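You operate a simulated robot arm through the tools that you are given. There is no shell and no other tool. Be economical: measure what you need, move in short steps, check, and stop when the job is done.

The job below is to be done with a simulated robot arm. You get a single attempt, and the scene is never put back.

## Task
Fill the green mould with one shot of grey paste, the dial set to the ml printed on it.
Fine: Fill it on the slide and slide it back out; the other moulds stay.

Only the result counts: the job must be done as asked and must still hold three seconds after the hand-in. Knocking over, shifting, dropping, spilling or breaking anything else fails it.

## Robot
A 7-joint arm with a two-finger parallel gripper, fixed in place. Base frame: the origin is at the foot of the arm, x ahead of it, y to its left, z up; the work surface is at about z = 0.85. Lengths are in m, angles in rad, forces in N, time in s.
With the tool pointing down near the work surface it reaches from about 0.24 to 0.68 m from the base axis. Its first joint turns from -1.152 to 1.152 rad. Payload 2.4 kg.
Tool frame: the origin (TCP) lies between the finger pads and is the grasp point; the fingertips stand 0.03 m ahead of it; z points along the fingers, y is the line along which they close. The gripper opens to 0.094 m. The fingers are 0.028 m wide and 0.01 m thick; the gripper's body (0.05 by 0.096 m) begins 0.055 m behind the TCP.
Orientation is that of the tool frame in the base frame, as a unit quaternion [x, y, z, w]. With the fingers straight down and closing along the base's y, the tool's x points along the base's -x, its y along +y and its z along -z.

## Interface
- The arm moves only by the tool step_arm. Its argument "plan" is one flat list of numbers, 7 for each row, row after row: the turn, a rotation vector about the base's x, y, z in units of 180 degrees (1.0 is 180 degrees), then the shift along the base's x, y, z in units of 100 mm (1.0 is 100 mm), then the opening, from 0 (shut) to 1 (fully open). In form: [ax, ay, az, dx, dy, dz, grip, ax, ay, az, dx, dy, dz, grip, ...]. A call has 1 to 10 rows; each row is the pose to reach, as a shift and turn from the pose commanded when the call began. A call with a number of a shift or a turn outside -1 to 1 is refused whole. Rows are played at 5 a second. More than 0.05 m and 0.15 rad between two rows, or a gripper value outside its range, and nothing of the call is played. A pose out of reach is approached as far as the arm can. The call stops where the force on the tool passes 40 N (or 10 N more than at its start, if that is more) or the arm is blocked; 0.2 s more then pass. Each finger travels about 0.153 m/s and halts on what it meets, pressing with about 29 N; the grip force reading is that of the motor and also rises with nothing between the fingers. The clock runs only during rows and for 0.2 s after the last one: add rows that repeat a pose to give the fingers time. The reply holds the time, the measured pose of the TCP, the force on the tool along the base axes, the opening and the grip force, in the units named above and with some noise, with the torque about the TCP (base axes, N m) and any sound that the robot's microphone picked up, and new pictures: "views" is both (left out), scene, wrist or none.
- Cameras (640 x 400 px; columns grow to the right, rows downward): "scene" is fixed at [0.045, 0.4814, 1.4372]; the picture's right is [-0.68, -0.74, 0.00], its down [-0.47, 0.43, -0.78] and it looks along [0.57, -0.52, -0.63] (base axes); focal length 278 px, centre (320, 200). "wrist" rides on the gripper at [0.076, 0.014, -0.103] in the tool frame; the picture's right is [-0.18, 0.98, 0.00], its down [-0.75, -0.14, -0.64] and it looks along [-0.63, -0.12, 0.77] (tool axes); focal length 243 px, centre (320, 200). There is no depth. A picture from a camera that has moved, and an enlarged one, comes with that camera's place and axes in the base frame and with its lens.
- zoom(camera, box): a new picture of the part [left, top, right, bottom] of that camera's present view, enlarged. No time passes.
- job_done(): hands the job in; it is judged then, once.

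Work in short steps. Places have to be worked out from the pictures, the camera data and where the tool is seen: move nearer, look again, correct. Check each grasp and each placing, and mend what went wrong. You have 120 turns and 200 pictures in all, those below and enlarged ones among them. Open the gripper and draw the arm clear of the work before you hand the job in, unless the task says otherwise; then end with one line.

The tools are called after ">>>" by a JSON object that holds its "name" and its "arguments". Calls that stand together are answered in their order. step_arm: Moves the arm, as the interface text tells. Its arguments: {"type":"object","properties":{"plan":{"type":"array","items":{"type":"number"}},"views":{"type":"string","enum":["both","scene","wrist","none"]}},"required":["plan"]} The other tools are called the same way: zoom (camera, box) takes an enlarged picture of a part of a camera's view; job_done () hands the job in.

At the start:

```text
t: 0.0
tcp_pos: [0.3982, 0.0707, 1.249]
orientation: [0.0, 1.0, 0.0, 0.0]
force: [-0.2, 0.2, -0.2]
moment: [0.0, 0.03, 0.0]
grip_width: 0.0941
gripper_force: 0.2
```

scene: 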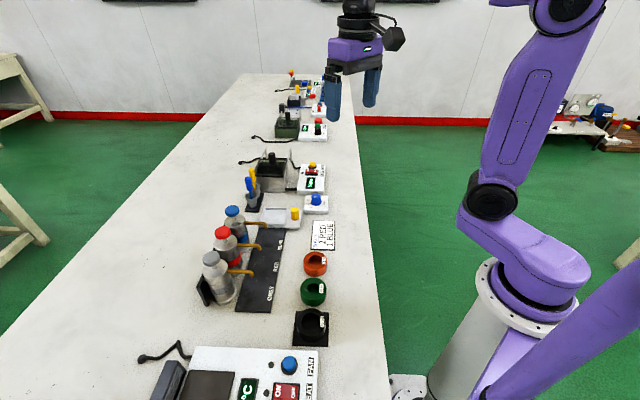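
wrist: 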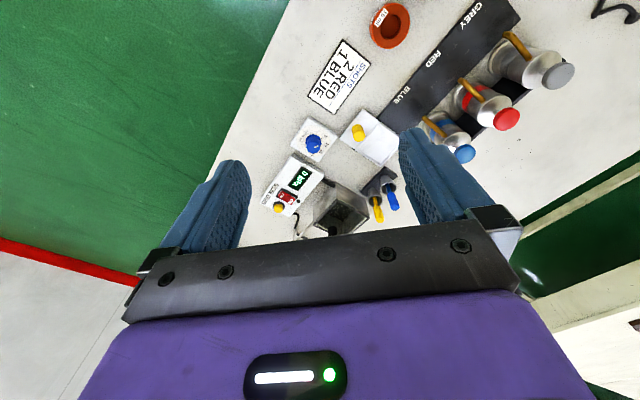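

I'll look closer at the bottles, moulds, dial and slide.

>>> {"name": "zoom", "arguments": {"camera": "scene", "box": [180, 180, 360, 350]}}

>>> {"name": "zoom", "arguments": {"camera": "wrist", "box": [250, 0, 600, 240]}}

>>> {"name": "zoom", "arguments": {"camera": "scene", "box": [230, 130, 350, 260]}}

```text
2.35 times, centred on (270, 265) of scene
camera zoom: at [0.045, 0.4814, 1.4372], right [-0.68, -0.74, 0.0], down [-0.47, 0.43, -0.78], along [0.57, -0.52, -0.63], focal length 654 px, centre (438, 47)
```

zoom: 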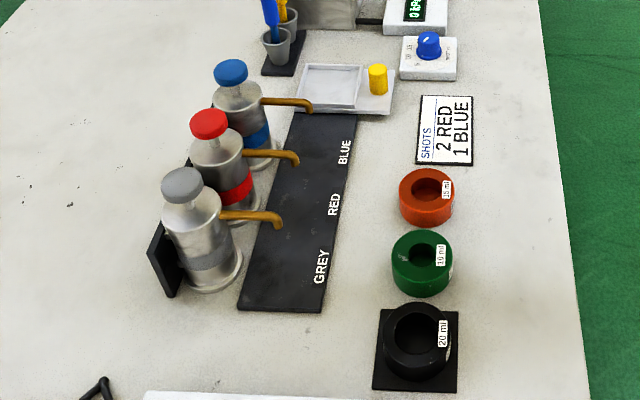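

```text
1.67 times, centred on (425, 120) of wrist
camera zoom: at [0.3215, 0.0854, 1.352], right [0.18, 0.98, 0.0], down [0.75, -0.14, 0.64], along [0.63, -0.12, -0.77], focal length 404 px, centre (145, 333)
```

zoom: 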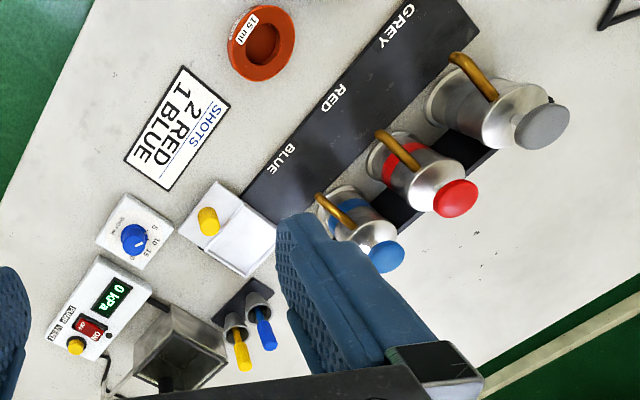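

```text
3.08 times, centred on (290, 195) of scene
camera zoom: at [0.045, 0.4814, 1.4372], right [-0.68, -0.74, 0.0], down [-0.47, 0.43, -0.78], along [0.57, -0.52, -0.63], focal length 855 px, centre (412, 215)
```

zoom: 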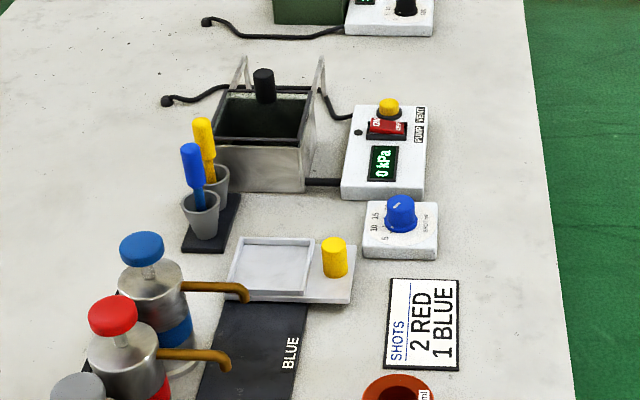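

Next I'll read the labels on the moulds and the dial.

>>> {"name": "zoom", "arguments": {"camera": "scene", "box": [290, 240, 340, 350]}}

>>> {"name": "zoom", "arguments": {"camera": "wrist", "box": [290, 110, 350, 165]}}

>>> {"name": "zoom", "arguments": {"camera": "scene", "box": [300, 185, 335, 220]}}

```text
3.64 times, centred on (315, 295) of scene
camera zoom: at [0.045, 0.4814, 1.4372], right [-0.68, -0.74, 0.0], down [-0.47, 0.43, -0.78], along [0.57, -0.52, -0.63], focal length 1011 px, centre (338, -146)
```

zoom: 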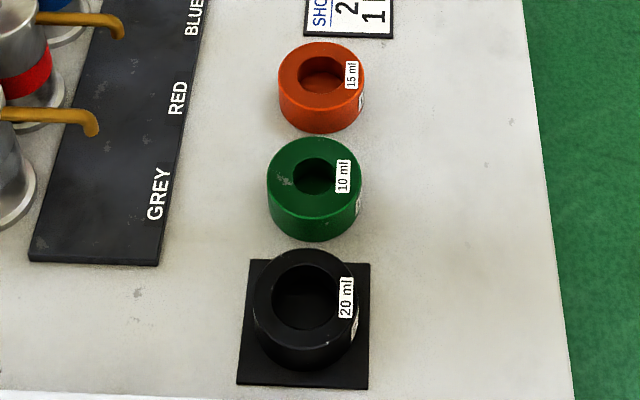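

```text
7.27 times, centred on (320, 138) of wrist
camera zoom: at [0.3215, 0.0854, 1.352], right [0.18, 0.98, 0.0], down [0.75, -0.14, 0.64], along [0.63, -0.12, -0.77], focal length 1764 px, centre (320, 654)
```

zoom: 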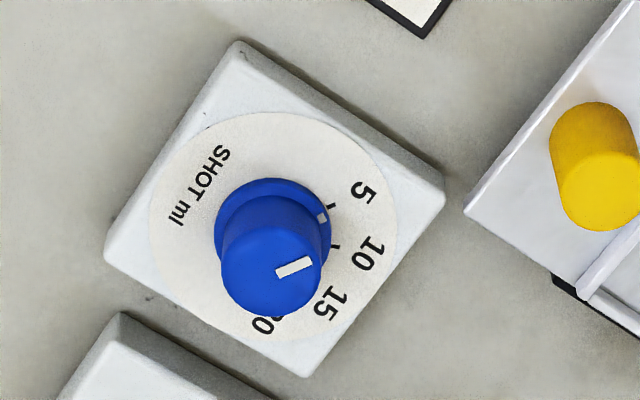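

```text
11.43 times, centred on (318, 202) of scene
camera zoom: at [0.045, 0.4814, 1.4372], right [-0.68, -0.74, 0.0], down [-0.47, 0.43, -0.78], along [0.57, -0.52, -0.63], focal length 3177 px, centre (349, 171)
```

zoom: 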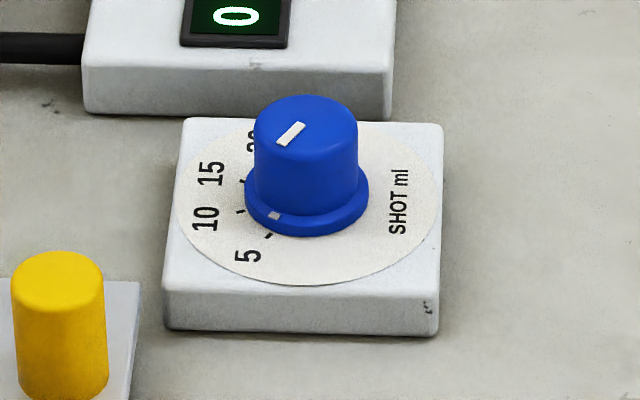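

The green mould reads 10 ml, and the dial (5/10/15/20) points near 5. The table runs at about -45°. I'll turn the tool 45° and go above the dial.

>>> {"name": "step_arm", "arguments": {"plan": [0, 0, 0.042, 0.25, -0.06, -0.33, 1, 0, 0, 0.083, 0.5, -0.12, -0.66, 1, 0, 0, 0.125, 0.75, -0.19, -1, 1, 0, 0, 0.167, 1, -0.25, -1, 1, 0, 0, 0.208, 1, -0.31, -1, 1, 0, 0, 0.25, 1, -0.38, -1, 1], "views": "none"}}

>>> {"name": "step_arm", "arguments": {"plan": [0, 0, 0, 0.25, 0, -0.4, 1, 0, 0, 0, 0.5, 0, -0.8, 1, 0, 0, 0, 0.5, 0, -0.8, 1]}}

```text
t: 1.4
tcp_pos: [0.4996, 0.0312, 1.1495]
orientation: [-0.384, 0.923, 0.001, 0.0]
force: [-0.7, 0.5, -0.7]
moment: [0.01, 0.02, -0.03]
grip_width: 0.0939
gripper_force: 0.0
```

```text
t: 2.2
tcp_pos: [0.5496, 0.0304, 1.0696]
orientation: [-0.382, 0.924, 0.0, 0.0]
force: [0.5, 0.2, 0.1]
moment: [0.01, -0.01, 0.01]
grip_width: 0.0943
gripper_force: 0.1
camera wrist: at [0.4852, -0.0134, 1.1711], right [-0.57, 0.82, 0.0], down [0.63, 0.43, 0.64], along [0.53, 0.36, -0.77], focal length 243 px, centre (320, 200)
```

scene: 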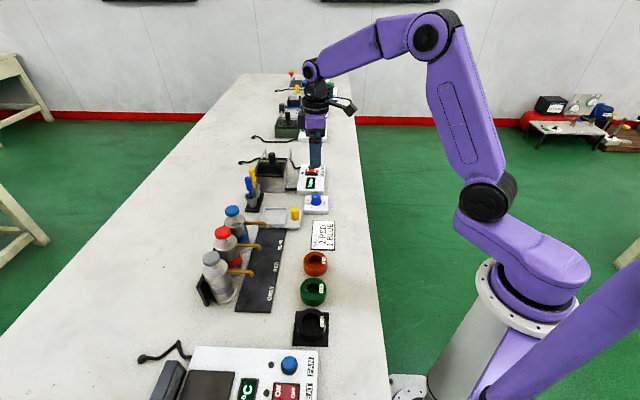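
wrist: 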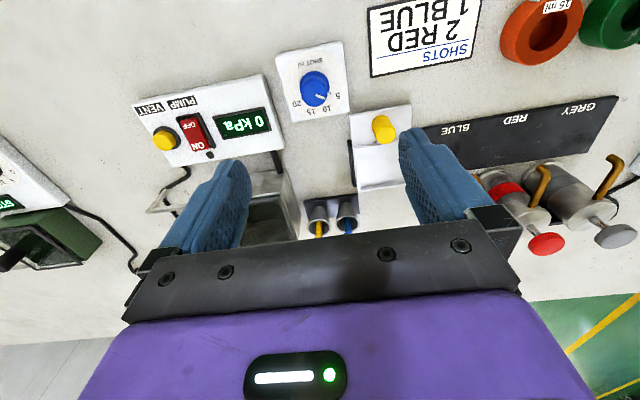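

The tool's closing axis is parallel to the table edge. I'll zoom on the dial and the tray.

>>> {"name": "zoom", "arguments": {"camera": "wrist", "box": [265, 30, 365, 130]}}

>>> {"name": "zoom", "arguments": {"camera": "wrist", "box": [340, 80, 640, 270]}}

```text
4.00 times, centred on (315, 80) of wrist
camera zoom: at [0.4852, -0.0134, 1.1711], right [-0.57, 0.82, 0.0], down [0.63, 0.43, 0.64], along [0.53, 0.36, -0.77], focal length 970 px, centre (340, 680)
```

zoom: 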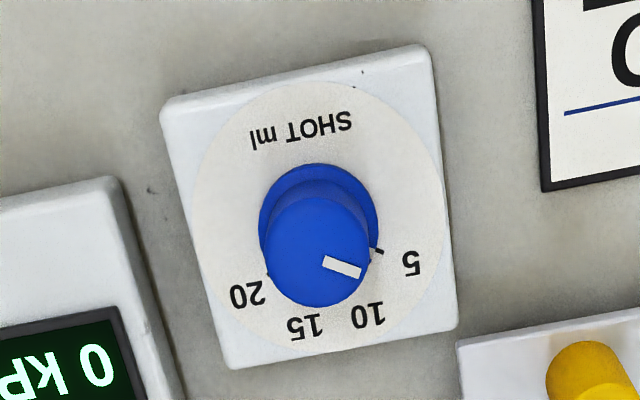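

```text
2.11 times, centred on (490, 175) of wrist
camera zoom: at [0.4852, -0.0134, 1.1711], right [-0.57, 0.82, 0.0], down [0.63, 0.43, 0.64], along [0.53, 0.36, -0.77], focal length 511 px, centre (-38, 253)
```

zoom: 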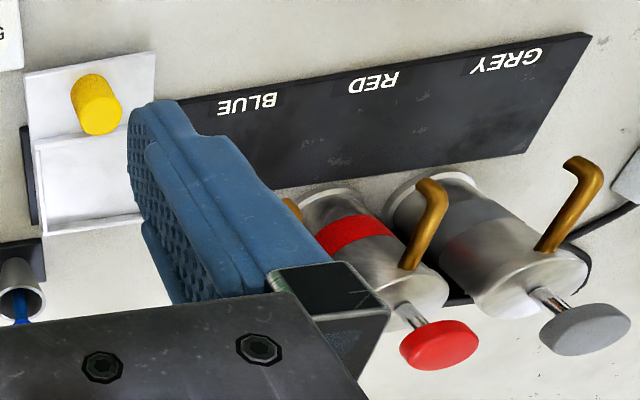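

The dial knob is centred near (0.552, 0.026) with its top near z 0.91. I'll descend partway with a narrower opening and check the centring.

>>> {"name": "step_arm", "arguments": {"plan": [0, 0, 0, 0.02, -0.04, -0.4, 0.65, 0, 0, 0, 0.02, -0.04, -0.8, 0.65, 0, 0, 0, 0.02, -0.04, -1, 0.65, 0, 0, 0, 0.02, -0.04, -1, 0.65], "views": "wrist"}}

>>> {"name": "zoom", "arguments": {"camera": "scene", "box": [280, 150, 350, 230]}}

```text
t: 3.2
tcp_pos: [0.5508, 0.0274, 0.9677]
orientation: [-0.383, 0.924, 0.0, 0.0]
force: [-0.1, 0.5, 0.1]
moment: [-0.01, -0.02, -0.01]
grip_width: 0.0613
gripper_force: 0.1
camera wrist: at [0.4861, -0.0161, 1.071], right [-0.56, 0.83, 0.0], down [0.63, 0.43, 0.64], along [0.53, 0.36, -0.77], focal length 243 px, centre (320, 200)
```

wrist: 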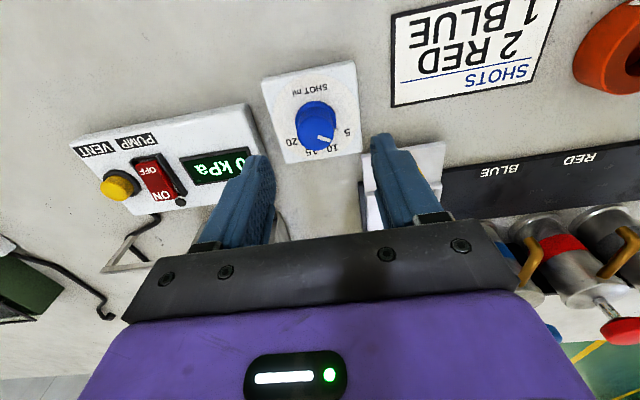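

```text
5.00 times, centred on (315, 190) of scene
camera zoom: at [0.045, 0.4814, 1.4372], right [-0.68, -0.74, 0.0], down [-0.47, 0.43, -0.78], along [0.57, -0.52, -0.63], focal length 1390 px, centre (345, 250)
```

zoom: 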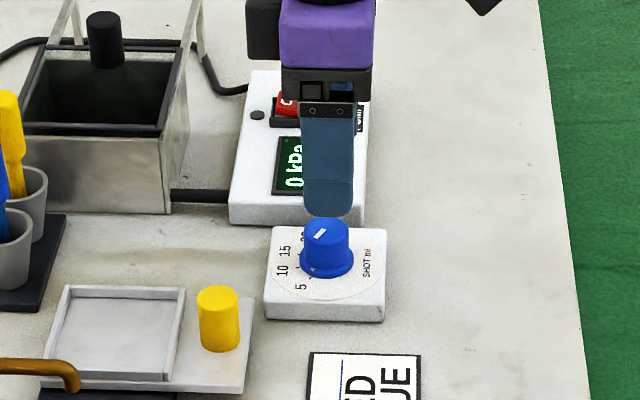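

I'll check the centring with a zoom.

>>> {"name": "zoom", "arguments": {"camera": "wrist", "box": [260, 60, 370, 170]}}

```text
3.64 times, centred on (315, 115) of wrist
camera zoom: at [0.4861, -0.0161, 1.071], right [-0.56, 0.83, 0.0], down [0.63, 0.43, 0.64], along [0.53, 0.36, -0.77], focal length 882 px, centre (338, 509)
```

zoom: 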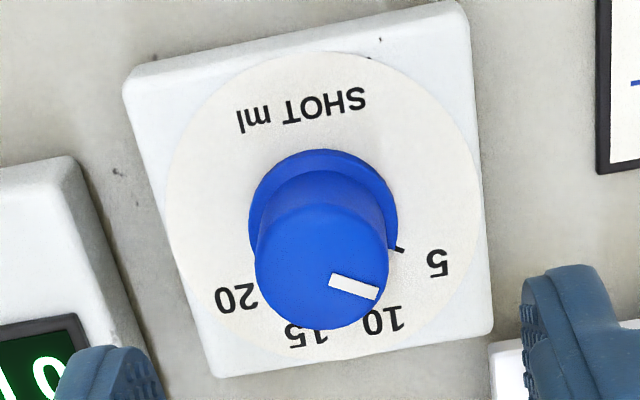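

Knob centre is refined to about (0.549, 0.0225). I'll shift slightly, descend so the fingertips clear the box top, and close.

>>> {"name": "step_arm", "arguments": {"plan": [0, 0, 0, -0.02, -0.05, -0.2, 0.65, 0, 0, 0, -0.02, -0.05, -0.4, 0.65, 0, 0, 0, -0.02, -0.05, -0.54, 0.65, 0, 0, 0, -0.02, -0.05, -0.54, 0.2, 0, 0, 0, -0.02, -0.05, -0.54, 0.2, 0, 0, 0, -0.02, -0.05, -0.54, 0.2]}}

>>> {"name": "zoom", "arguments": {"camera": "scene", "box": [280, 150, 350, 230]}}

```text
t: 4.6
tcp_pos: [0.5518, 0.0207, 0.9143]
orientation: [-0.381, 0.925, -0.002, 0.002]
force: [19.1, -15.1, -11.3]
moment: [-0.1, -0.35, -0.23]
grip_width: 0.0284
gripper_force: 45.1
camera wrist: at [0.4853, -0.022, 1.0171], right [-0.56, 0.83, 0.0], down [0.63, 0.43, 0.64], along [0.53, 0.36, -0.76], focal length 243 px, centre (320, 200)
```

scene: 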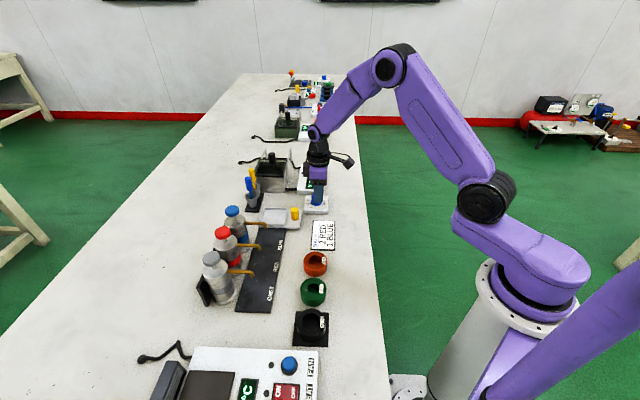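
wrist: 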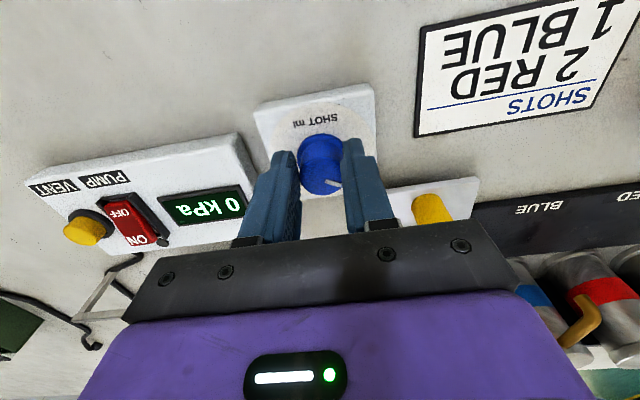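

```text
5.00 times, centred on (315, 190) of scene
camera zoom: at [0.0457, 0.481, 1.4374], right [-0.68, -0.74, 0.0], down [-0.47, 0.43, -0.77], along [0.57, -0.52, -0.63], focal length 1390 px, centre (345, 250)
```

zoom: 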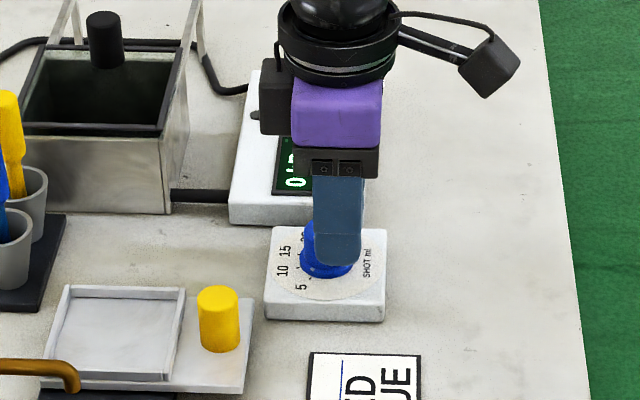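

The grip is off-centre: there's about 24 N of side force, and the scene shows the fingers about 6 mm toward the robot. I'll open, recentre and re-grip.

>>> {"name": "step_arm", "arguments": {"plan": [0, 0, 0, 0, 0, 0, 0.6, 0, 0, 0, 0.068, 0.006, 0, 0.6, 0, 0, 0, 0.068, 0.006, 0, 0.6, 0, 0, 0, 0.068, 0.006, 0, 0.2, 0, 0, 0, 0.068, 0.006, 0, 0.2, 0, 0, 0, 0.068, 0.006, 0, 0.2], "views": "wrist"}}

>>> {"name": "zoom", "arguments": {"camera": "scene", "box": [280, 150, 350, 230]}}

>>> {"name": "zoom", "arguments": {"camera": "wrist", "box": [250, 80, 390, 220]}}

```text
t: 6.0
tcp_pos: [0.5542, 0.0253, 0.9151]
orientation: [-0.383, 0.924, 0.0, -0.001]
force: [-4.0, 4.8, -0.4]
moment: [-0.13, 0.06, 0.01]
grip_width: 0.0285
gripper_force: 45.2
camera wrist: at [0.4904, -0.0182, 1.0175], right [-0.57, 0.82, 0.0], down [0.63, 0.43, 0.64], along [0.53, 0.36, -0.77], focal length 243 px, centre (320, 200)
```

wrist: 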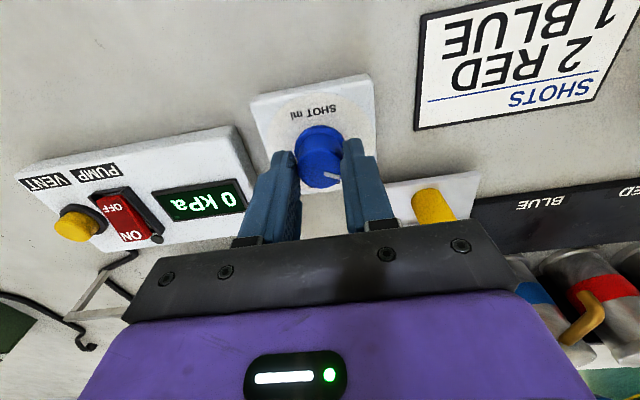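

```text
5.00 times, centred on (315, 190) of scene
camera zoom: at [0.0449, 0.4815, 1.4372], right [-0.68, -0.74, 0.0], down [-0.47, 0.43, -0.78], along [0.57, -0.52, -0.63], focal length 1390 px, centre (345, 250)
```

zoom: 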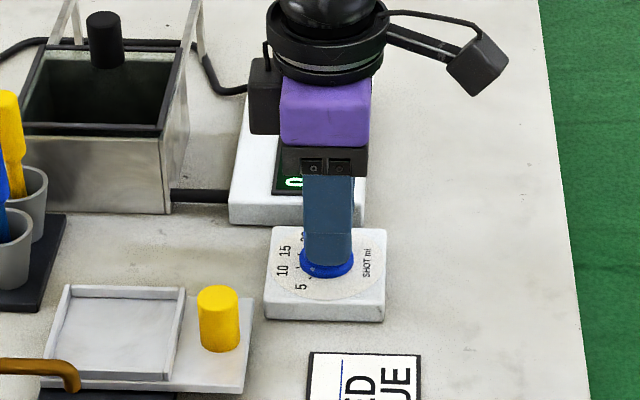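

```text
2.86 times, centred on (320, 150) of wrist
camera zoom: at [0.4904, -0.0182, 1.0175], right [-0.57, 0.82, 0.0], down [0.63, 0.43, 0.64], along [0.53, 0.36, -0.77], focal length 693 px, centre (320, 343)
```

zoom: 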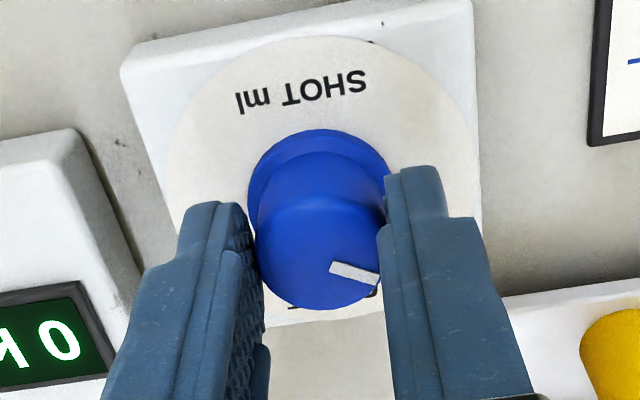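

It's centred now and the side force is small. I'll turn 36° clockwise (negative about z) and look at the pointer.

>>> {"name": "step_arm", "arguments": {"plan": [0, 0, -0.04, 0, 0, 0, 0.2, 0, 0, -0.08, 0, 0, 0, 0.2, 0, 0, -0.12, 0, 0, 0, 0.2, 0, 0, -0.16, 0, 0, 0, 0.2, 0, 0, -0.2, 0, 0, 0, 0.2, 0, 0, -0.2, 0, 0, 0, 0.2], "views": "wrist"}}

>>> {"name": "zoom", "arguments": {"camera": "scene", "box": [290, 175, 345, 225]}}

>>> {"name": "zoom", "arguments": {"camera": "wrist", "box": [250, 80, 390, 220]}}

```text
t: 7.4
tcp_pos: [0.5545, 0.0257, 0.9141]
orientation: [-0.079, 0.997, 0.0, -0.002]
force: [-10.1, 16.7, -13.3]
moment: [0.22, 0.06, 0.02]
grip_width: 0.0288
gripper_force: 44.6
camera wrist: at [0.4765, 0.0291, 1.0177], right [0.03, 1.0, 0.0], down [0.77, -0.02, 0.64], along [0.64, -0.02, -0.77], focal length 243 px, centre (320, 200)
```

wrist: 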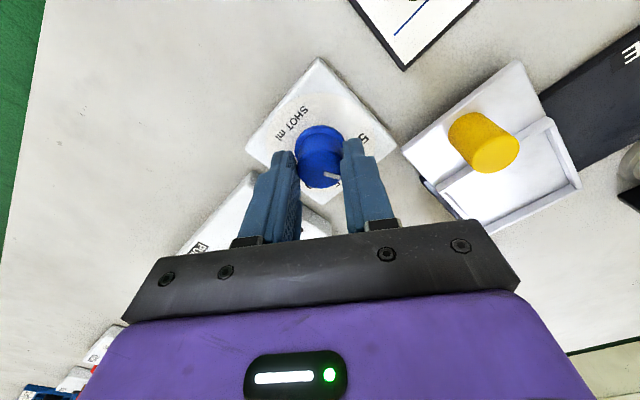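

```text
8.00 times, centred on (318, 200) of scene
camera zoom: at [0.045, 0.4819, 1.4371], right [-0.68, -0.74, 0.0], down [-0.47, 0.43, -0.78], along [0.57, -0.52, -0.63], focal length 2224 px, centre (340, 200)
```

zoom: 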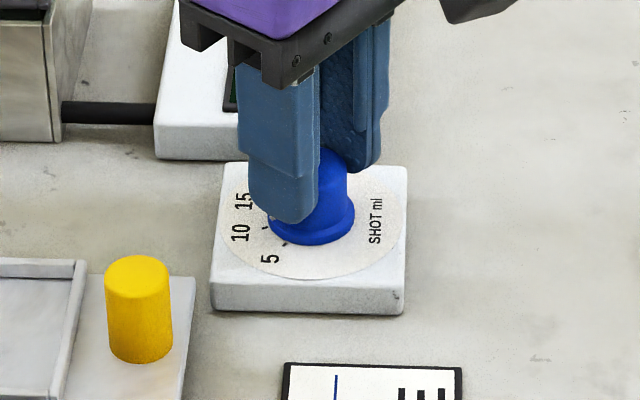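

```text
2.86 times, centred on (320, 150) of wrist
camera zoom: at [0.4765, 0.0291, 1.0177], right [0.03, 1.0, 0.0], down [0.77, -0.02, 0.64], along [0.64, -0.02, -0.77], focal length 693 px, centre (320, 343)
```

zoom: 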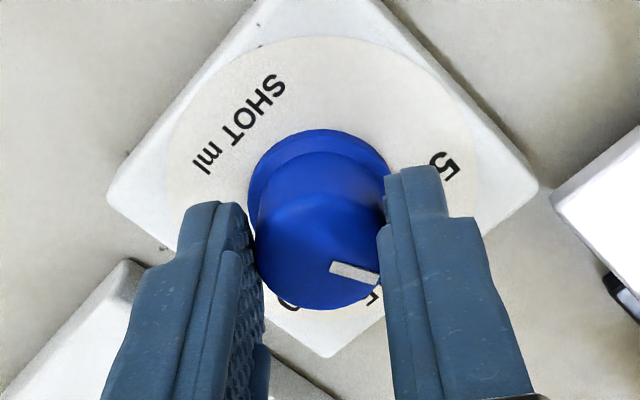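

The knob turned with the gripper. I'll release, rise and read the dial.

>>> {"name": "step_arm", "arguments": {"plan": [0, 0, 0, 0, 0, 0, 0.65, 0, 0, 0, 0, 0, 0, 0.65, 0, 0, 0, 0, 0, 0.4, 0.65, 0, 0, 0, 0, 0, 0.8, 0.65, 0, 0, 0, -0.3, 0, 1, 0.65, 0, 0, 0, -0.3, 0, 1, 0.65], "views": "none"}}

>>> {"name": "zoom", "arguments": {"camera": "scene", "box": [300, 185, 335, 220]}}

>>> {"name": "zoom", "arguments": {"camera": "wrist", "box": [260, 60, 370, 170]}}

```text
t: 8.8
tcp_pos: [0.5256, 0.023, 1.0178]
orientation: [-0.078, 0.997, 0.0, 0.0]
force: [-0.2, -0.2, 0.5]
moment: [0.01, 0.01, -0.01]
grip_width: 0.061
gripper_force: 0.2
```

```text
11.43 times, centred on (318, 202) of scene
camera zoom: at [0.045, 0.4814, 1.4372], right [-0.68, -0.74, 0.0], down [-0.47, 0.43, -0.78], along [0.57, -0.52, -0.63], focal length 3177 px, centre (349, 171)
```

zoom: 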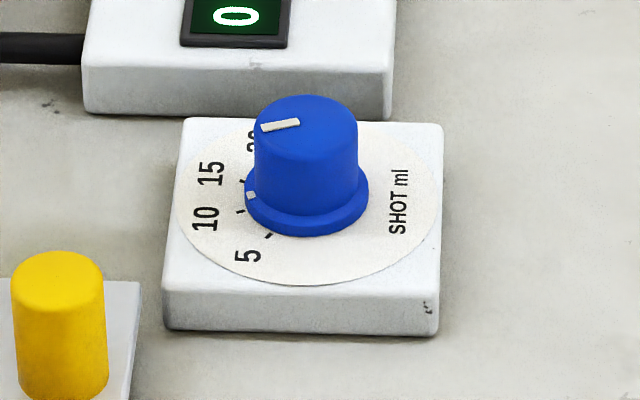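

```text
3.64 times, centred on (315, 115) of wrist
camera zoom: at [0.4477, 0.0263, 1.1197], right [0.03, 1.0, 0.0], down [0.77, -0.02, 0.64], along [0.64, -0.02, -0.77], focal length 882 px, centre (338, 509)
```

zoom: 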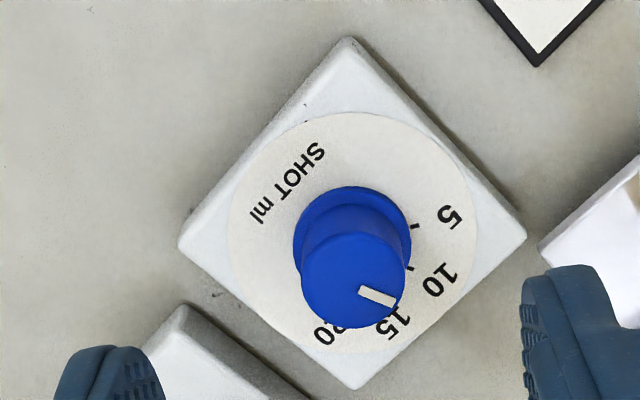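

The pointer looks close to 10. I'll zoom further to measure it.

>>> {"name": "zoom", "arguments": {"camera": "scene", "box": [307, 192, 323, 208]}}

>>> {"name": "zoom", "arguments": {"camera": "wrist", "box": [305, 100, 355, 150]}}

```text
16.00 times, centred on (315, 200) of scene
camera zoom: at [0.045, 0.4814, 1.4372], right [-0.68, -0.74, 0.0], down [-0.47, 0.43, -0.78], along [0.57, -0.52, -0.63], focal length 4448 px, centre (400, 200)
```

zoom: 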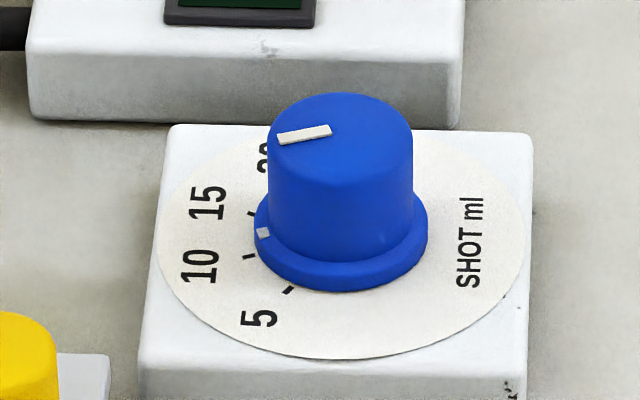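

```text
8.00 times, centred on (330, 125) of wrist
camera zoom: at [0.4477, 0.0263, 1.1197], right [0.03, 1.0, 0.0], down [0.77, -0.02, 0.64], along [0.64, -0.02, -0.77], focal length 1941 px, centre (240, 800)
```

zoom: 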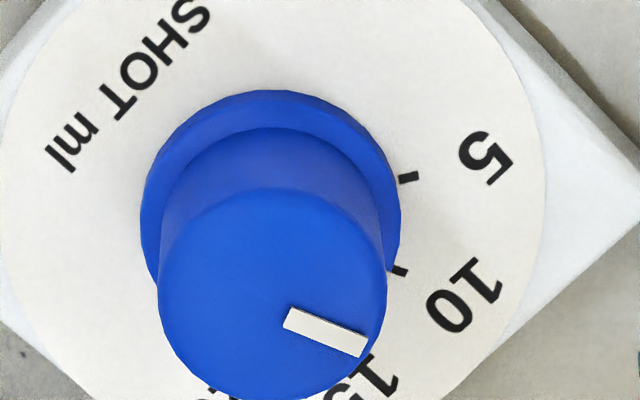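

It measures about 10 within a few degrees. I'll rotate the camera to look along the pointer direction for an independent check.

>>> {"name": "step_arm", "arguments": {"plan": [0, 0, 0.04, 0.05, 0, 0, 0.65, 0, 0, 0.08, 0.1, 0, 0, 0.65, 0, 0, 0.12, 0.15, 0, 0, 0.65, 0, 0, 0.16, 0.15, 0, 0, 0.65, 0, 0, 0.2, 0.15, -0.1, 0, 0.65, 0, 0, 0.24, 0.15, -0.1, 0, 0.65, 0, 0, 0.28, 0.15, -0.2, 0, 0.65, 0, 0, 0.32, 0.15, -0.2, 0, 0.65, 0, 0, 0.32, 0.15, -0.2, 0, 0.65], "views": "wrist"}}

>>> {"name": "zoom", "arguments": {"camera": "wrist", "box": [280, 70, 360, 150]}}

```text
t: 10.8
tcp_pos: [0.5393, 0.0038, 1.0145]
orientation: [-0.549, 0.836, -0.001, 0.0]
force: [-0.1, -0.2, 0.4]
moment: [0.0, 0.03, 0.01]
grip_width: 0.0611
gripper_force: 0.1
camera wrist: at [0.4966, -0.0597, 1.1174], right [-0.83, 0.56, 0.0], down [0.43, 0.64, 0.64], along [0.36, 0.53, -0.77], focal length 243 px, centre (320, 200)
```

wrist: 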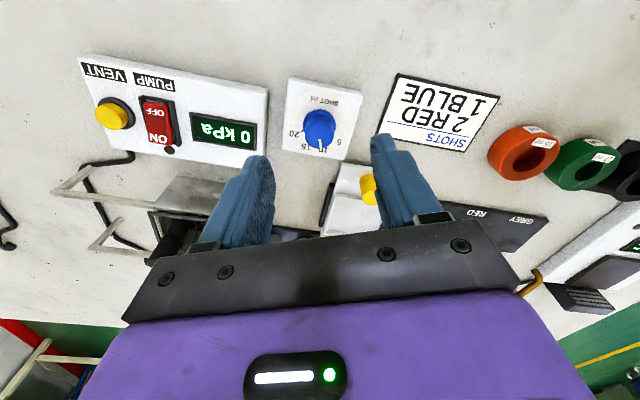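

```text
5.00 times, centred on (320, 110) of wrist
camera zoom: at [0.4966, -0.0597, 1.1174], right [-0.83, 0.56, 0.0], down [0.43, 0.64, 0.64], along [0.36, 0.53, -0.77], focal length 1213 px, centre (320, 650)
```

zoom: 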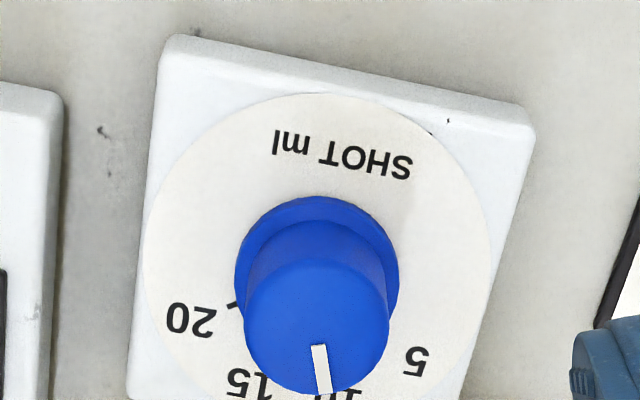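

All three views agree the dial is at 10, within about 2°. Next I'll go above the green mould near (0.33, 0.235), turning back to 45°.

>>> {"name": "step_arm", "arguments": {"plan": [0, 0, -0.02, -0.26, 0.29, 0.2, 0.65, 0, 0, -0.04, -0.52, 0.58, 0.4, 1, 0, 0, -0.06, -0.78, 0.87, 0.5, 1, 0, 0, -0.08, -1, 1, 0.5, 1, 0, 0, -0.12, -1, 1, 0.5, 1], "views": "none"}}

>>> {"name": "step_arm", "arguments": {"plan": [0, 0, 0, -0.3, 0.35, 0, 1, 0, 0, 0, -0.6, 0.7, 0, 1, 0, 0, 0, -0.9, 1, 0, 1, 0, 0, 0, -1, 1, 0, 1], "views": "none"}}

>>> {"name": "step_arm", "arguments": {"plan": [0, 0, 0, 0, 0.31, 0, 1, 0, 0, 0, 0, 0.31, 0, 1], "views": "both"}}

```text
t: 12.0
tcp_pos: [0.4398, 0.1054, 1.0644]
orientation: [-0.383, 0.924, 0.0, 0.0]
force: [0.0, 1.4, -0.3]
moment: [-0.03, 0.0, -0.02]
grip_width: 0.0941
gripper_force: 0.0
```

```text
t: 13.0
tcp_pos: [0.3405, 0.2037, 1.0668]
orientation: [-0.383, 0.924, 0.0, 0.0]
force: [-0.5, 0.2, -0.3]
moment: [0.02, 0.0, -0.01]
grip_width: 0.094
gripper_force: 0.0
```

```text
t: 13.6
tcp_pos: [0.3387, 0.2343, 1.0666]
orientation: [-0.383, 0.924, 0.0, 0.0]
force: [-0.4, -0.5, 0.1]
moment: [0.0, -0.04, 0.02]
grip_width: 0.0941
gripper_force: 0.2
camera wrist: at [0.2747, 0.1921, 1.1687], right [-0.56, 0.83, 0.0], down [0.63, 0.43, 0.64], along [0.53, 0.36, -0.77], focal length 243 px, centre (320, 200)
```

scene: 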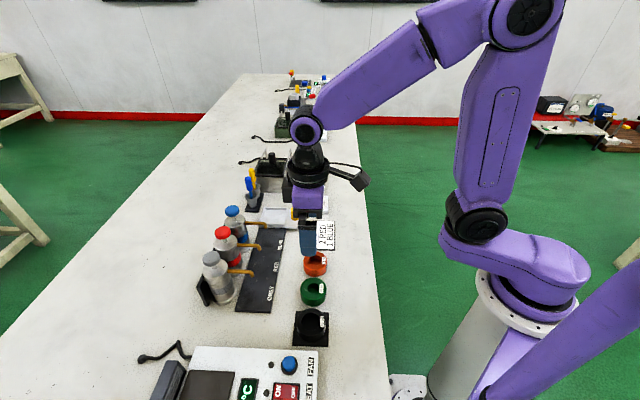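
wrist: 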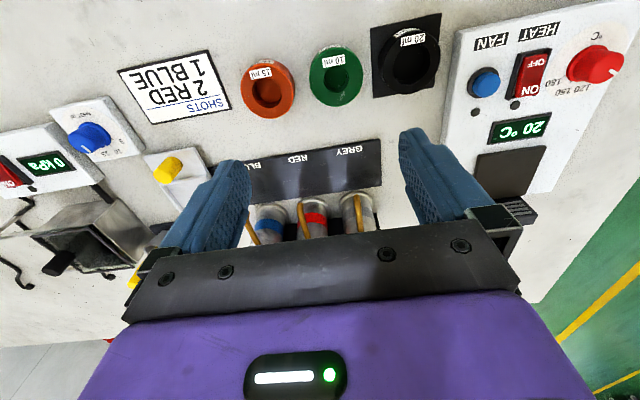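

I'll zoom on the moulds to locate the green one.

>>> {"name": "zoom", "arguments": {"camera": "wrist", "box": [230, 10, 450, 130]}}

>>> {"name": "zoom", "arguments": {"camera": "wrist", "box": [140, 130, 400, 250]}}

```text
2.91 times, centred on (340, 70) of wrist
camera zoom: at [0.2747, 0.1921, 1.1687], right [-0.56, 0.83, 0.0], down [0.63, 0.43, 0.64], along [0.53, 0.36, -0.77], focal length 706 px, centre (262, 578)
```

zoom: 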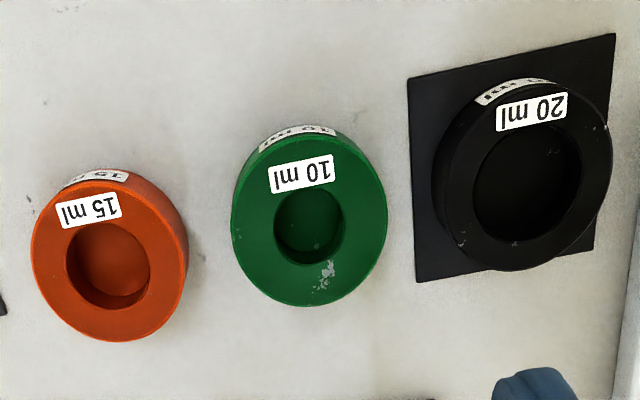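

```text
2.46 times, centred on (270, 190) of wrist
camera zoom: at [0.2747, 0.1921, 1.1687], right [-0.56, 0.83, 0.0], down [0.63, 0.43, 0.64], along [0.53, 0.36, -0.77], focal length 597 px, centre (443, 225)
```

zoom: 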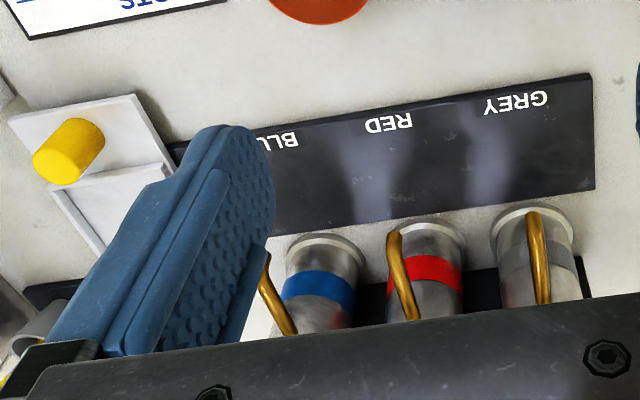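

The green mould centre is near (0.322, 0.246), with a diameter of about 57 mm. I'll descend to just above it and check.

>>> {"name": "step_arm", "arguments": {"plan": [0, 0, 0, -0.17, 0.12, -0.4, 1, 0, 0, 0, -0.17, 0.12, -0.8, 1, 0, 0, 0, -0.17, 0.12, -1, 1, 0, 0, 0, -0.17, 0.12, -1, 1], "views": "none"}}

>>> {"name": "zoom", "arguments": {"camera": "wrist", "box": [200, 20, 480, 190]}}

>>> {"name": "zoom", "arguments": {"camera": "scene", "box": [260, 210, 370, 350]}}

```text
t: 14.6
tcp_pos: [0.3213, 0.2456, 0.9644]
orientation: [-0.382, 0.924, 0.001, 0.0]
force: [-0.3, -0.5, 0.4]
moment: [0.01, 0.02, -0.01]
grip_width: 0.0941
gripper_force: 0.1
```

```text
2.29 times, centred on (340, 105) of wrist
camera zoom: at [0.2562, 0.2033, 1.0665], right [-0.56, 0.83, 0.0], down [0.63, 0.43, 0.64], along [0.53, 0.36, -0.77], focal length 555 px, centre (274, 417)
```

zoom: 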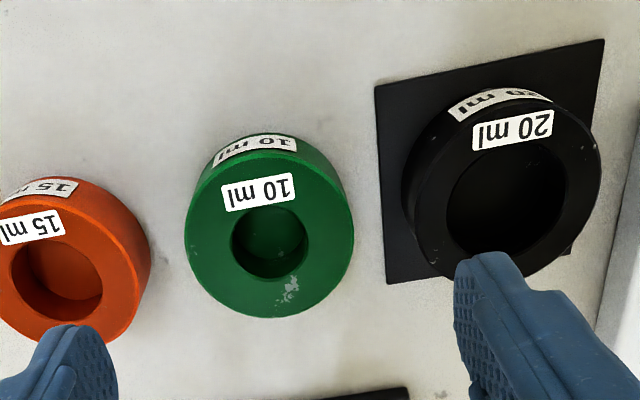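

```text
2.86 times, centred on (315, 280) of scene
camera zoom: at [0.045, 0.4814, 1.4372], right [-0.68, -0.74, 0.0], down [-0.47, 0.43, -0.78], along [0.57, -0.52, -0.63], focal length 794 px, centre (334, -29)
```

zoom: 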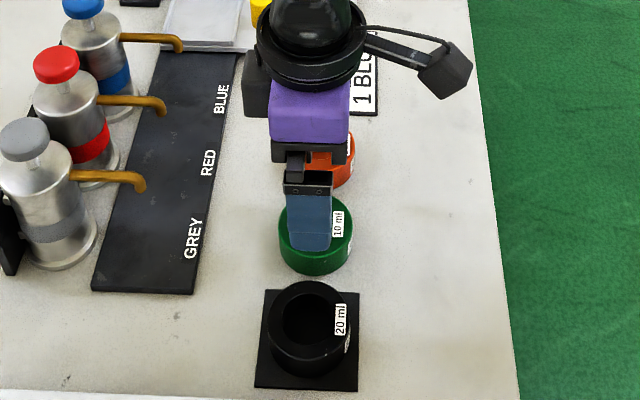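

The gap to the orange mould is only about 13 mm, so I'll grasp across the row instead by rotating -90° in place.

>>> {"name": "step_arm", "arguments": {"plan": [0, 0, -0.04, -0.03, -0.03, 0, 1, 0, 0, -0.08, -0.03, -0.03, 0, 1, 0, 0, -0.12, -0.03, -0.03, 0, 1, 0, 0, -0.16, -0.03, -0.03, 0, 1, 0, 0, -0.2, -0.03, -0.03, 0, 1, 0, 0, -0.24, -0.03, -0.03, 0, 1, 0, 0, -0.28, -0.03, -0.03, 0, 1], "views": "none"}}

>>> {"name": "step_arm", "arguments": {"plan": [0, 0, -0.04, 0, 0, 0, 1, 0, 0, -0.08, 0, 0, 0, 1, 0, 0, -0.12, 0, 0, 0, 1, 0, 0, -0.16, 0, 0, 0, 1, 0, 0, -0.2, 0, 0, 0, 1, 0, 0, -0.22, 0, 0, 0, 1, 0, 0, -0.22, 0, 0, 0, 1], "views": "wrist"}}

>>> {"name": "zoom", "arguments": {"camera": "scene", "box": [260, 210, 370, 350]}}

```text
t: 16.2
tcp_pos: [0.3187, 0.2445, 0.9653]
orientation: [0.048, 0.999, 0.0, 0.0]
force: [-1.1, 0.1, -0.4]
moment: [0.0, -0.02, -0.01]
grip_width: 0.0937
gripper_force: 0.0
```

```text
t: 17.8
tcp_pos: [0.3196, 0.2444, 0.966]
orientation: [0.383, 0.924, 0.001, 0.0]
force: [-0.4, -0.2, -0.1]
moment: [-0.01, 0.0, 0.01]
grip_width: 0.0939
gripper_force: 0.0
camera wrist: at [0.2757, 0.3089, 1.0676], right [0.83, 0.56, 0.0], down [0.43, -0.63, 0.64], along [0.36, -0.53, -0.77], focal length 243 px, centre (320, 200)
```

wrist: 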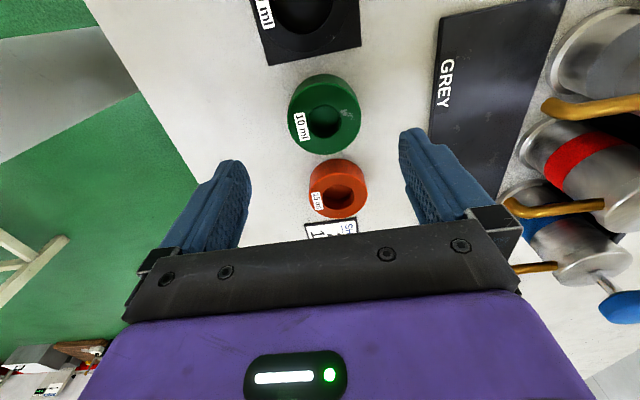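

```text
2.86 times, centred on (315, 280) of scene
camera zoom: at [0.045, 0.4814, 1.4372], right [-0.68, -0.74, 0.0], down [-0.47, 0.43, -0.78], along [0.57, -0.52, -0.63], focal length 794 px, centre (334, -29)
```

zoom: 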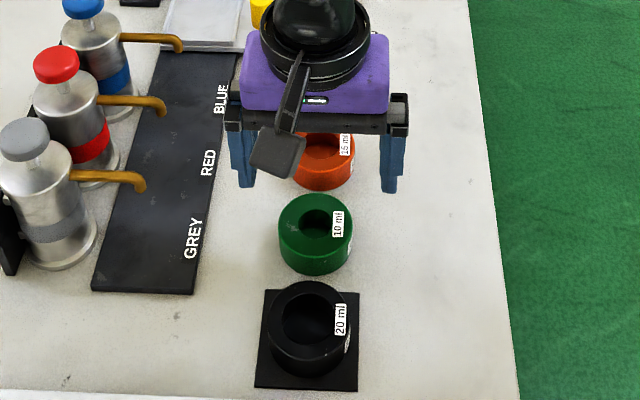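

I'll zoom to measure the green mould from this angle.

>>> {"name": "zoom", "arguments": {"camera": "wrist", "box": [270, 60, 380, 170]}}

```text
3.64 times, centred on (325, 115) of wrist
camera zoom: at [0.2757, 0.3089, 1.0676], right [0.83, 0.56, 0.0], down [0.43, -0.63, 0.64], along [0.36, -0.53, -0.77], focal length 882 px, centre (302, 509)
```

zoom: 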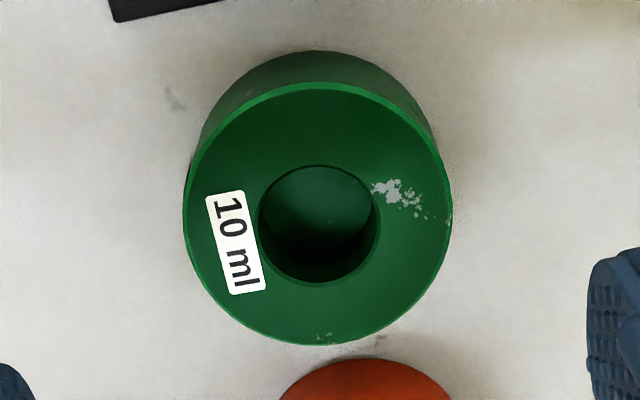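

The mould top is at about z 0.877 and its centre near (0.320, 0.2465). I'll descend and grasp.

>>> {"name": "step_arm", "arguments": {"plan": [0, 0, 0, 0, 0.02, -0.3, 1, 0, 0, 0, 0, 0.02, -0.6, 1, 0, 0, 0, 0, 0.02, -0.79, 1, 0, 0, 0, 0, 0.02, -0.79, 1, 0, 0, 0, 0, 0.02, -0.79, 0.45, 0, 0, 0, 0, 0.02, -0.79, 0.45, 0, 0, 0, 0, 0.02, -0.79, 0.45], "views": "wrist"}}

>>> {"name": "zoom", "arguments": {"camera": "scene", "box": [260, 210, 370, 350]}}

```text
t: 19.4
tcp_pos: [0.3187, 0.2455, 0.8865]
orientation: [0.382, 0.924, 0.0, 0.0]
force: [-0.1, -0.7, 0.0]
moment: [-0.01, 0.0, 0.04]
grip_width: 0.0595
gripper_force: 29.2
camera wrist: at [0.2754, 0.3102, 0.9887], right [0.83, 0.56, 0.0], down [0.43, -0.63, 0.64], along [0.36, -0.53, -0.77], focal length 243 px, centre (320, 200)
```

wrist: 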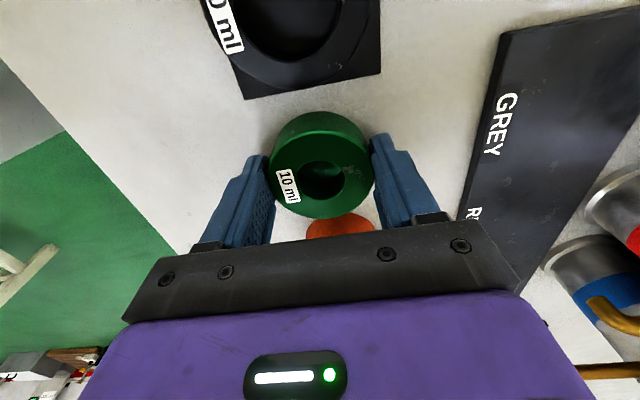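

```text
2.86 times, centred on (315, 280) of scene
camera zoom: at [0.045, 0.4814, 1.4372], right [-0.68, -0.74, 0.0], down [-0.47, 0.43, -0.78], along [0.57, -0.52, -0.63], focal length 794 px, centre (334, -29)
```

zoom: 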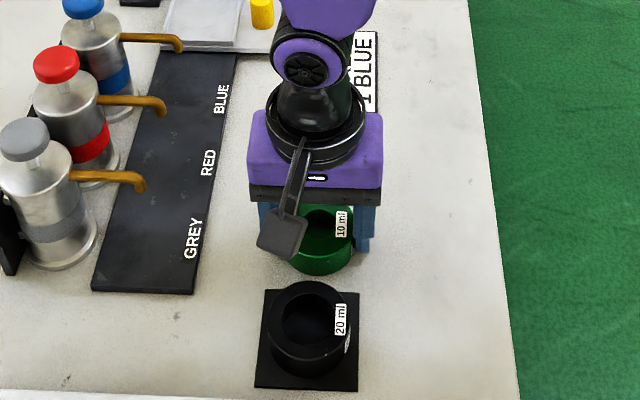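

The mould is gripped at 59.5 mm. I'll lift and check.

>>> {"name": "step_arm", "arguments": {"plan": [0, 0, 0, 0, 0, 0.2, 0.45, 0, 0, 0, 0, 0, 0.5, 0.45, 0, 0, 0, 0, 0, 0.9, 0.45, 0, 0, 0, 0, 0, 1, 0.45, 0, 0, 0.04, 0, 0, 1, 0.45, 0, 0, 0.08, 0, 0, 1, 0.45], "views": "both"}}

```text
t: 20.8
tcp_pos: [0.3187, 0.2462, 0.9872]
orientation: [0.263, 0.965, 0.0, 0.0]
force: [0.5, 0.0, -1.8]
moment: [0.02, 0.03, 0.03]
grip_width: 0.0597
gripper_force: 28.4
camera wrist: at [0.2608, 0.298, 1.0895], right [0.66, 0.75, 0.0], down [0.58, -0.5, 0.64], along [0.48, -0.42, -0.77], focal length 243 px, centre (320, 200)
```

scene: 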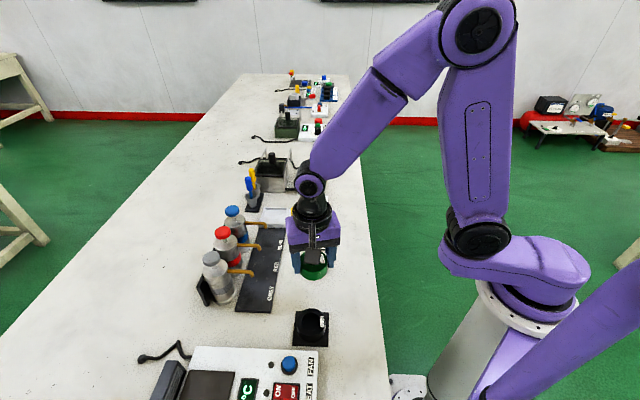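
wrist: 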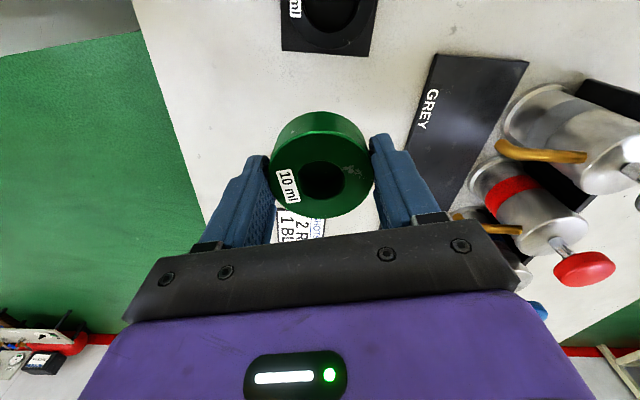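

It's held. I'll carry it along the robot side toward the tray, rotating back to 45°.

>>> {"name": "step_arm", "arguments": {"plan": [0, 0, 0.04, 0.1, -0.15, 0.1, 0.45, 0, 0, 0.08, 0.25, -0.35, 0.2, 0.45, 0, 0, 0.12, 0.4, -0.55, 0.3, 0.45, 0, 0, 0.16, 0.6, -0.75, 0.3, 0.45, 0, 0, 0.2, 0.8, -0.95, 0.3, 0.45, 0, 0, 0.24, 1, -1, 0.3, 0.45], "views": "none"}}

>>> {"name": "step_arm", "arguments": {"plan": [0, 0, 0.04, 0.2, -0.1, 0, 0.45, 0, 0, 0.08, 0.4, -0.2, 0, 0.45, 0, 0, 0.12, 0.6, -0.3, 0, 0.45, 0, 0, 0.16, 0.8, -0.4, 0, 0.45, 0, 0, 0.18, 0.9, -0.46, 0, 0.45, 0, 0, 0.18, 0.9, -0.46, 0, 0.45], "views": "both"}}

```text
t: 22.2
tcp_pos: [0.4192, 0.1458, 1.0172]
orientation: [-0.111, 0.994, 0.001, 0.0]
force: [-0.2, 0.6, -0.8]
moment: [-0.02, 0.0, 0.0]
grip_width: 0.0596
gripper_force: 29.5
```

```text
t: 23.6
tcp_pos: [0.5104, 0.0984, 1.0163]
orientation: [-0.383, 0.924, 0.0, 0.0]
force: [-0.5, 0.1, -1.6]
moment: [-0.05, -0.02, -0.03]
grip_width: 0.0597
gripper_force: 28.7
camera wrist: at [0.4456, 0.0562, 1.1184], right [-0.57, 0.82, 0.0], down [0.63, 0.43, 0.64], along [0.53, 0.36, -0.77], focal length 243 px, centre (320, 200)
```

scene: 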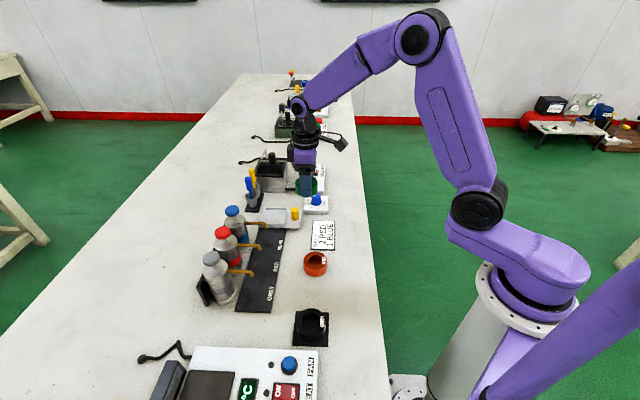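
wrist: 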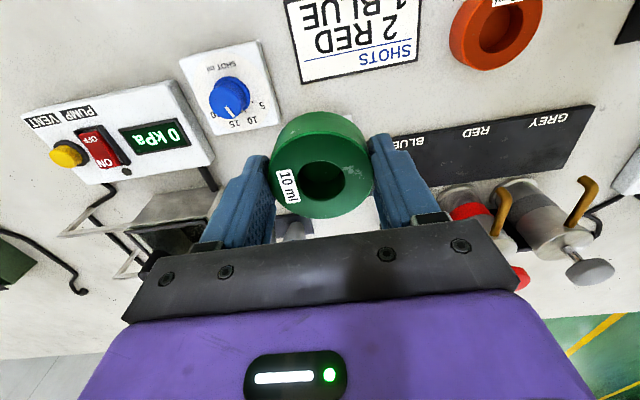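

I'll zoom on the tray in the scene view, and on the grey nozzle and bottle.

>>> {"name": "zoom", "arguments": {"camera": "scene", "box": [250, 195, 310, 240]}}

>>> {"name": "zoom", "arguments": {"camera": "scene", "box": [190, 195, 310, 315]}}

```text
8.89 times, centred on (280, 218) of scene
camera zoom: at [0.045, 0.4814, 1.4372], right [-0.68, -0.74, 0.0], down [-0.47, 0.43, -0.78], along [0.57, -0.52, -0.63], focal length 2471 px, centre (676, 44)
```

zoom: 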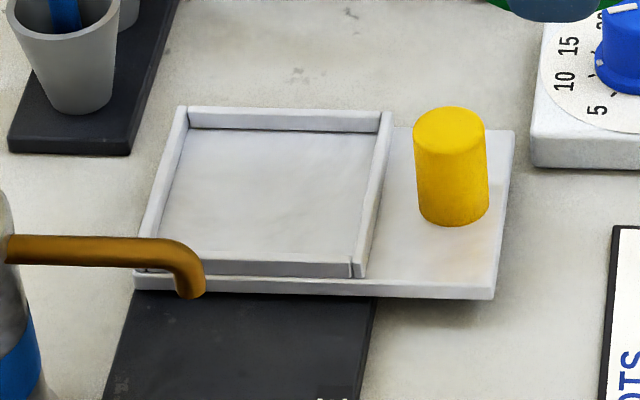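

```text
3.33 times, centred on (250, 255) of scene
camera zoom: at [0.045, 0.4814, 1.4372], right [-0.68, -0.74, 0.0], down [-0.47, 0.43, -0.78], along [0.57, -0.52, -0.63], focal length 927 px, centre (553, 17)
```

zoom: 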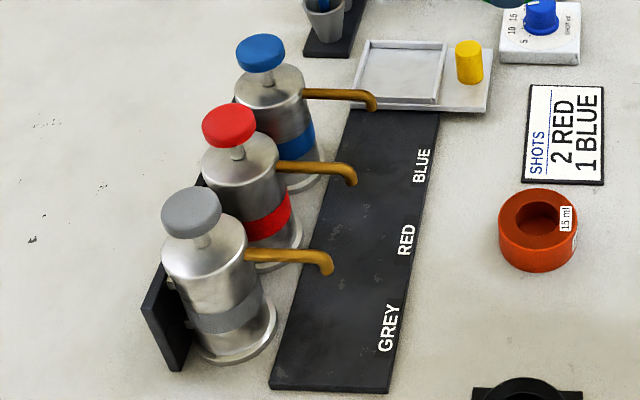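

The tray cavity is about 67 mm square near (0.597, 0.164). For a precise fix, I'll move along +e1 so the wrist camera sees it beside the fingers.

>>> {"name": "step_arm", "arguments": {"plan": [0, 0, 0, 0.25, -0.35, 0.3, 0.45, 0, 0, 0, 0.5, -0.7, 0.6, 0.45, 0, 0, 0, 0.75, -1, 0.7, 0.45, 0, 0, 0, 0.9, -1, 0.7, 0.45], "views": "none"}}

>>> {"name": "step_arm", "arguments": {"plan": [0, 0, 0, 0.1, -0.48, 0, 0.45, 0, 0, 0, 0.1, -0.48, 0, 0.45], "views": "wrist"}}

```text
refused: row 1 steps farther than a row can; nothing moved
```

```text
t: 24.2
tcp_pos: [0.5205, 0.0517, 1.0146]
orientation: [-0.383, 0.924, 0.0, 0.0]
force: [0.4, -0.3, -1.8]
moment: [0.01, -0.01, 0.02]
grip_width: 0.0595
gripper_force: 28.7
camera wrist: at [0.4561, 0.0091, 1.1167], right [-0.57, 0.82, 0.0], down [0.63, 0.43, 0.64], along [0.53, 0.36, -0.77], focal length 243 px, centre (320, 200)
```

wrist: 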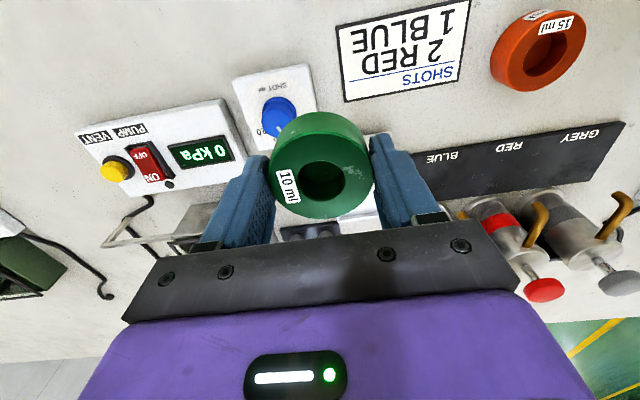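

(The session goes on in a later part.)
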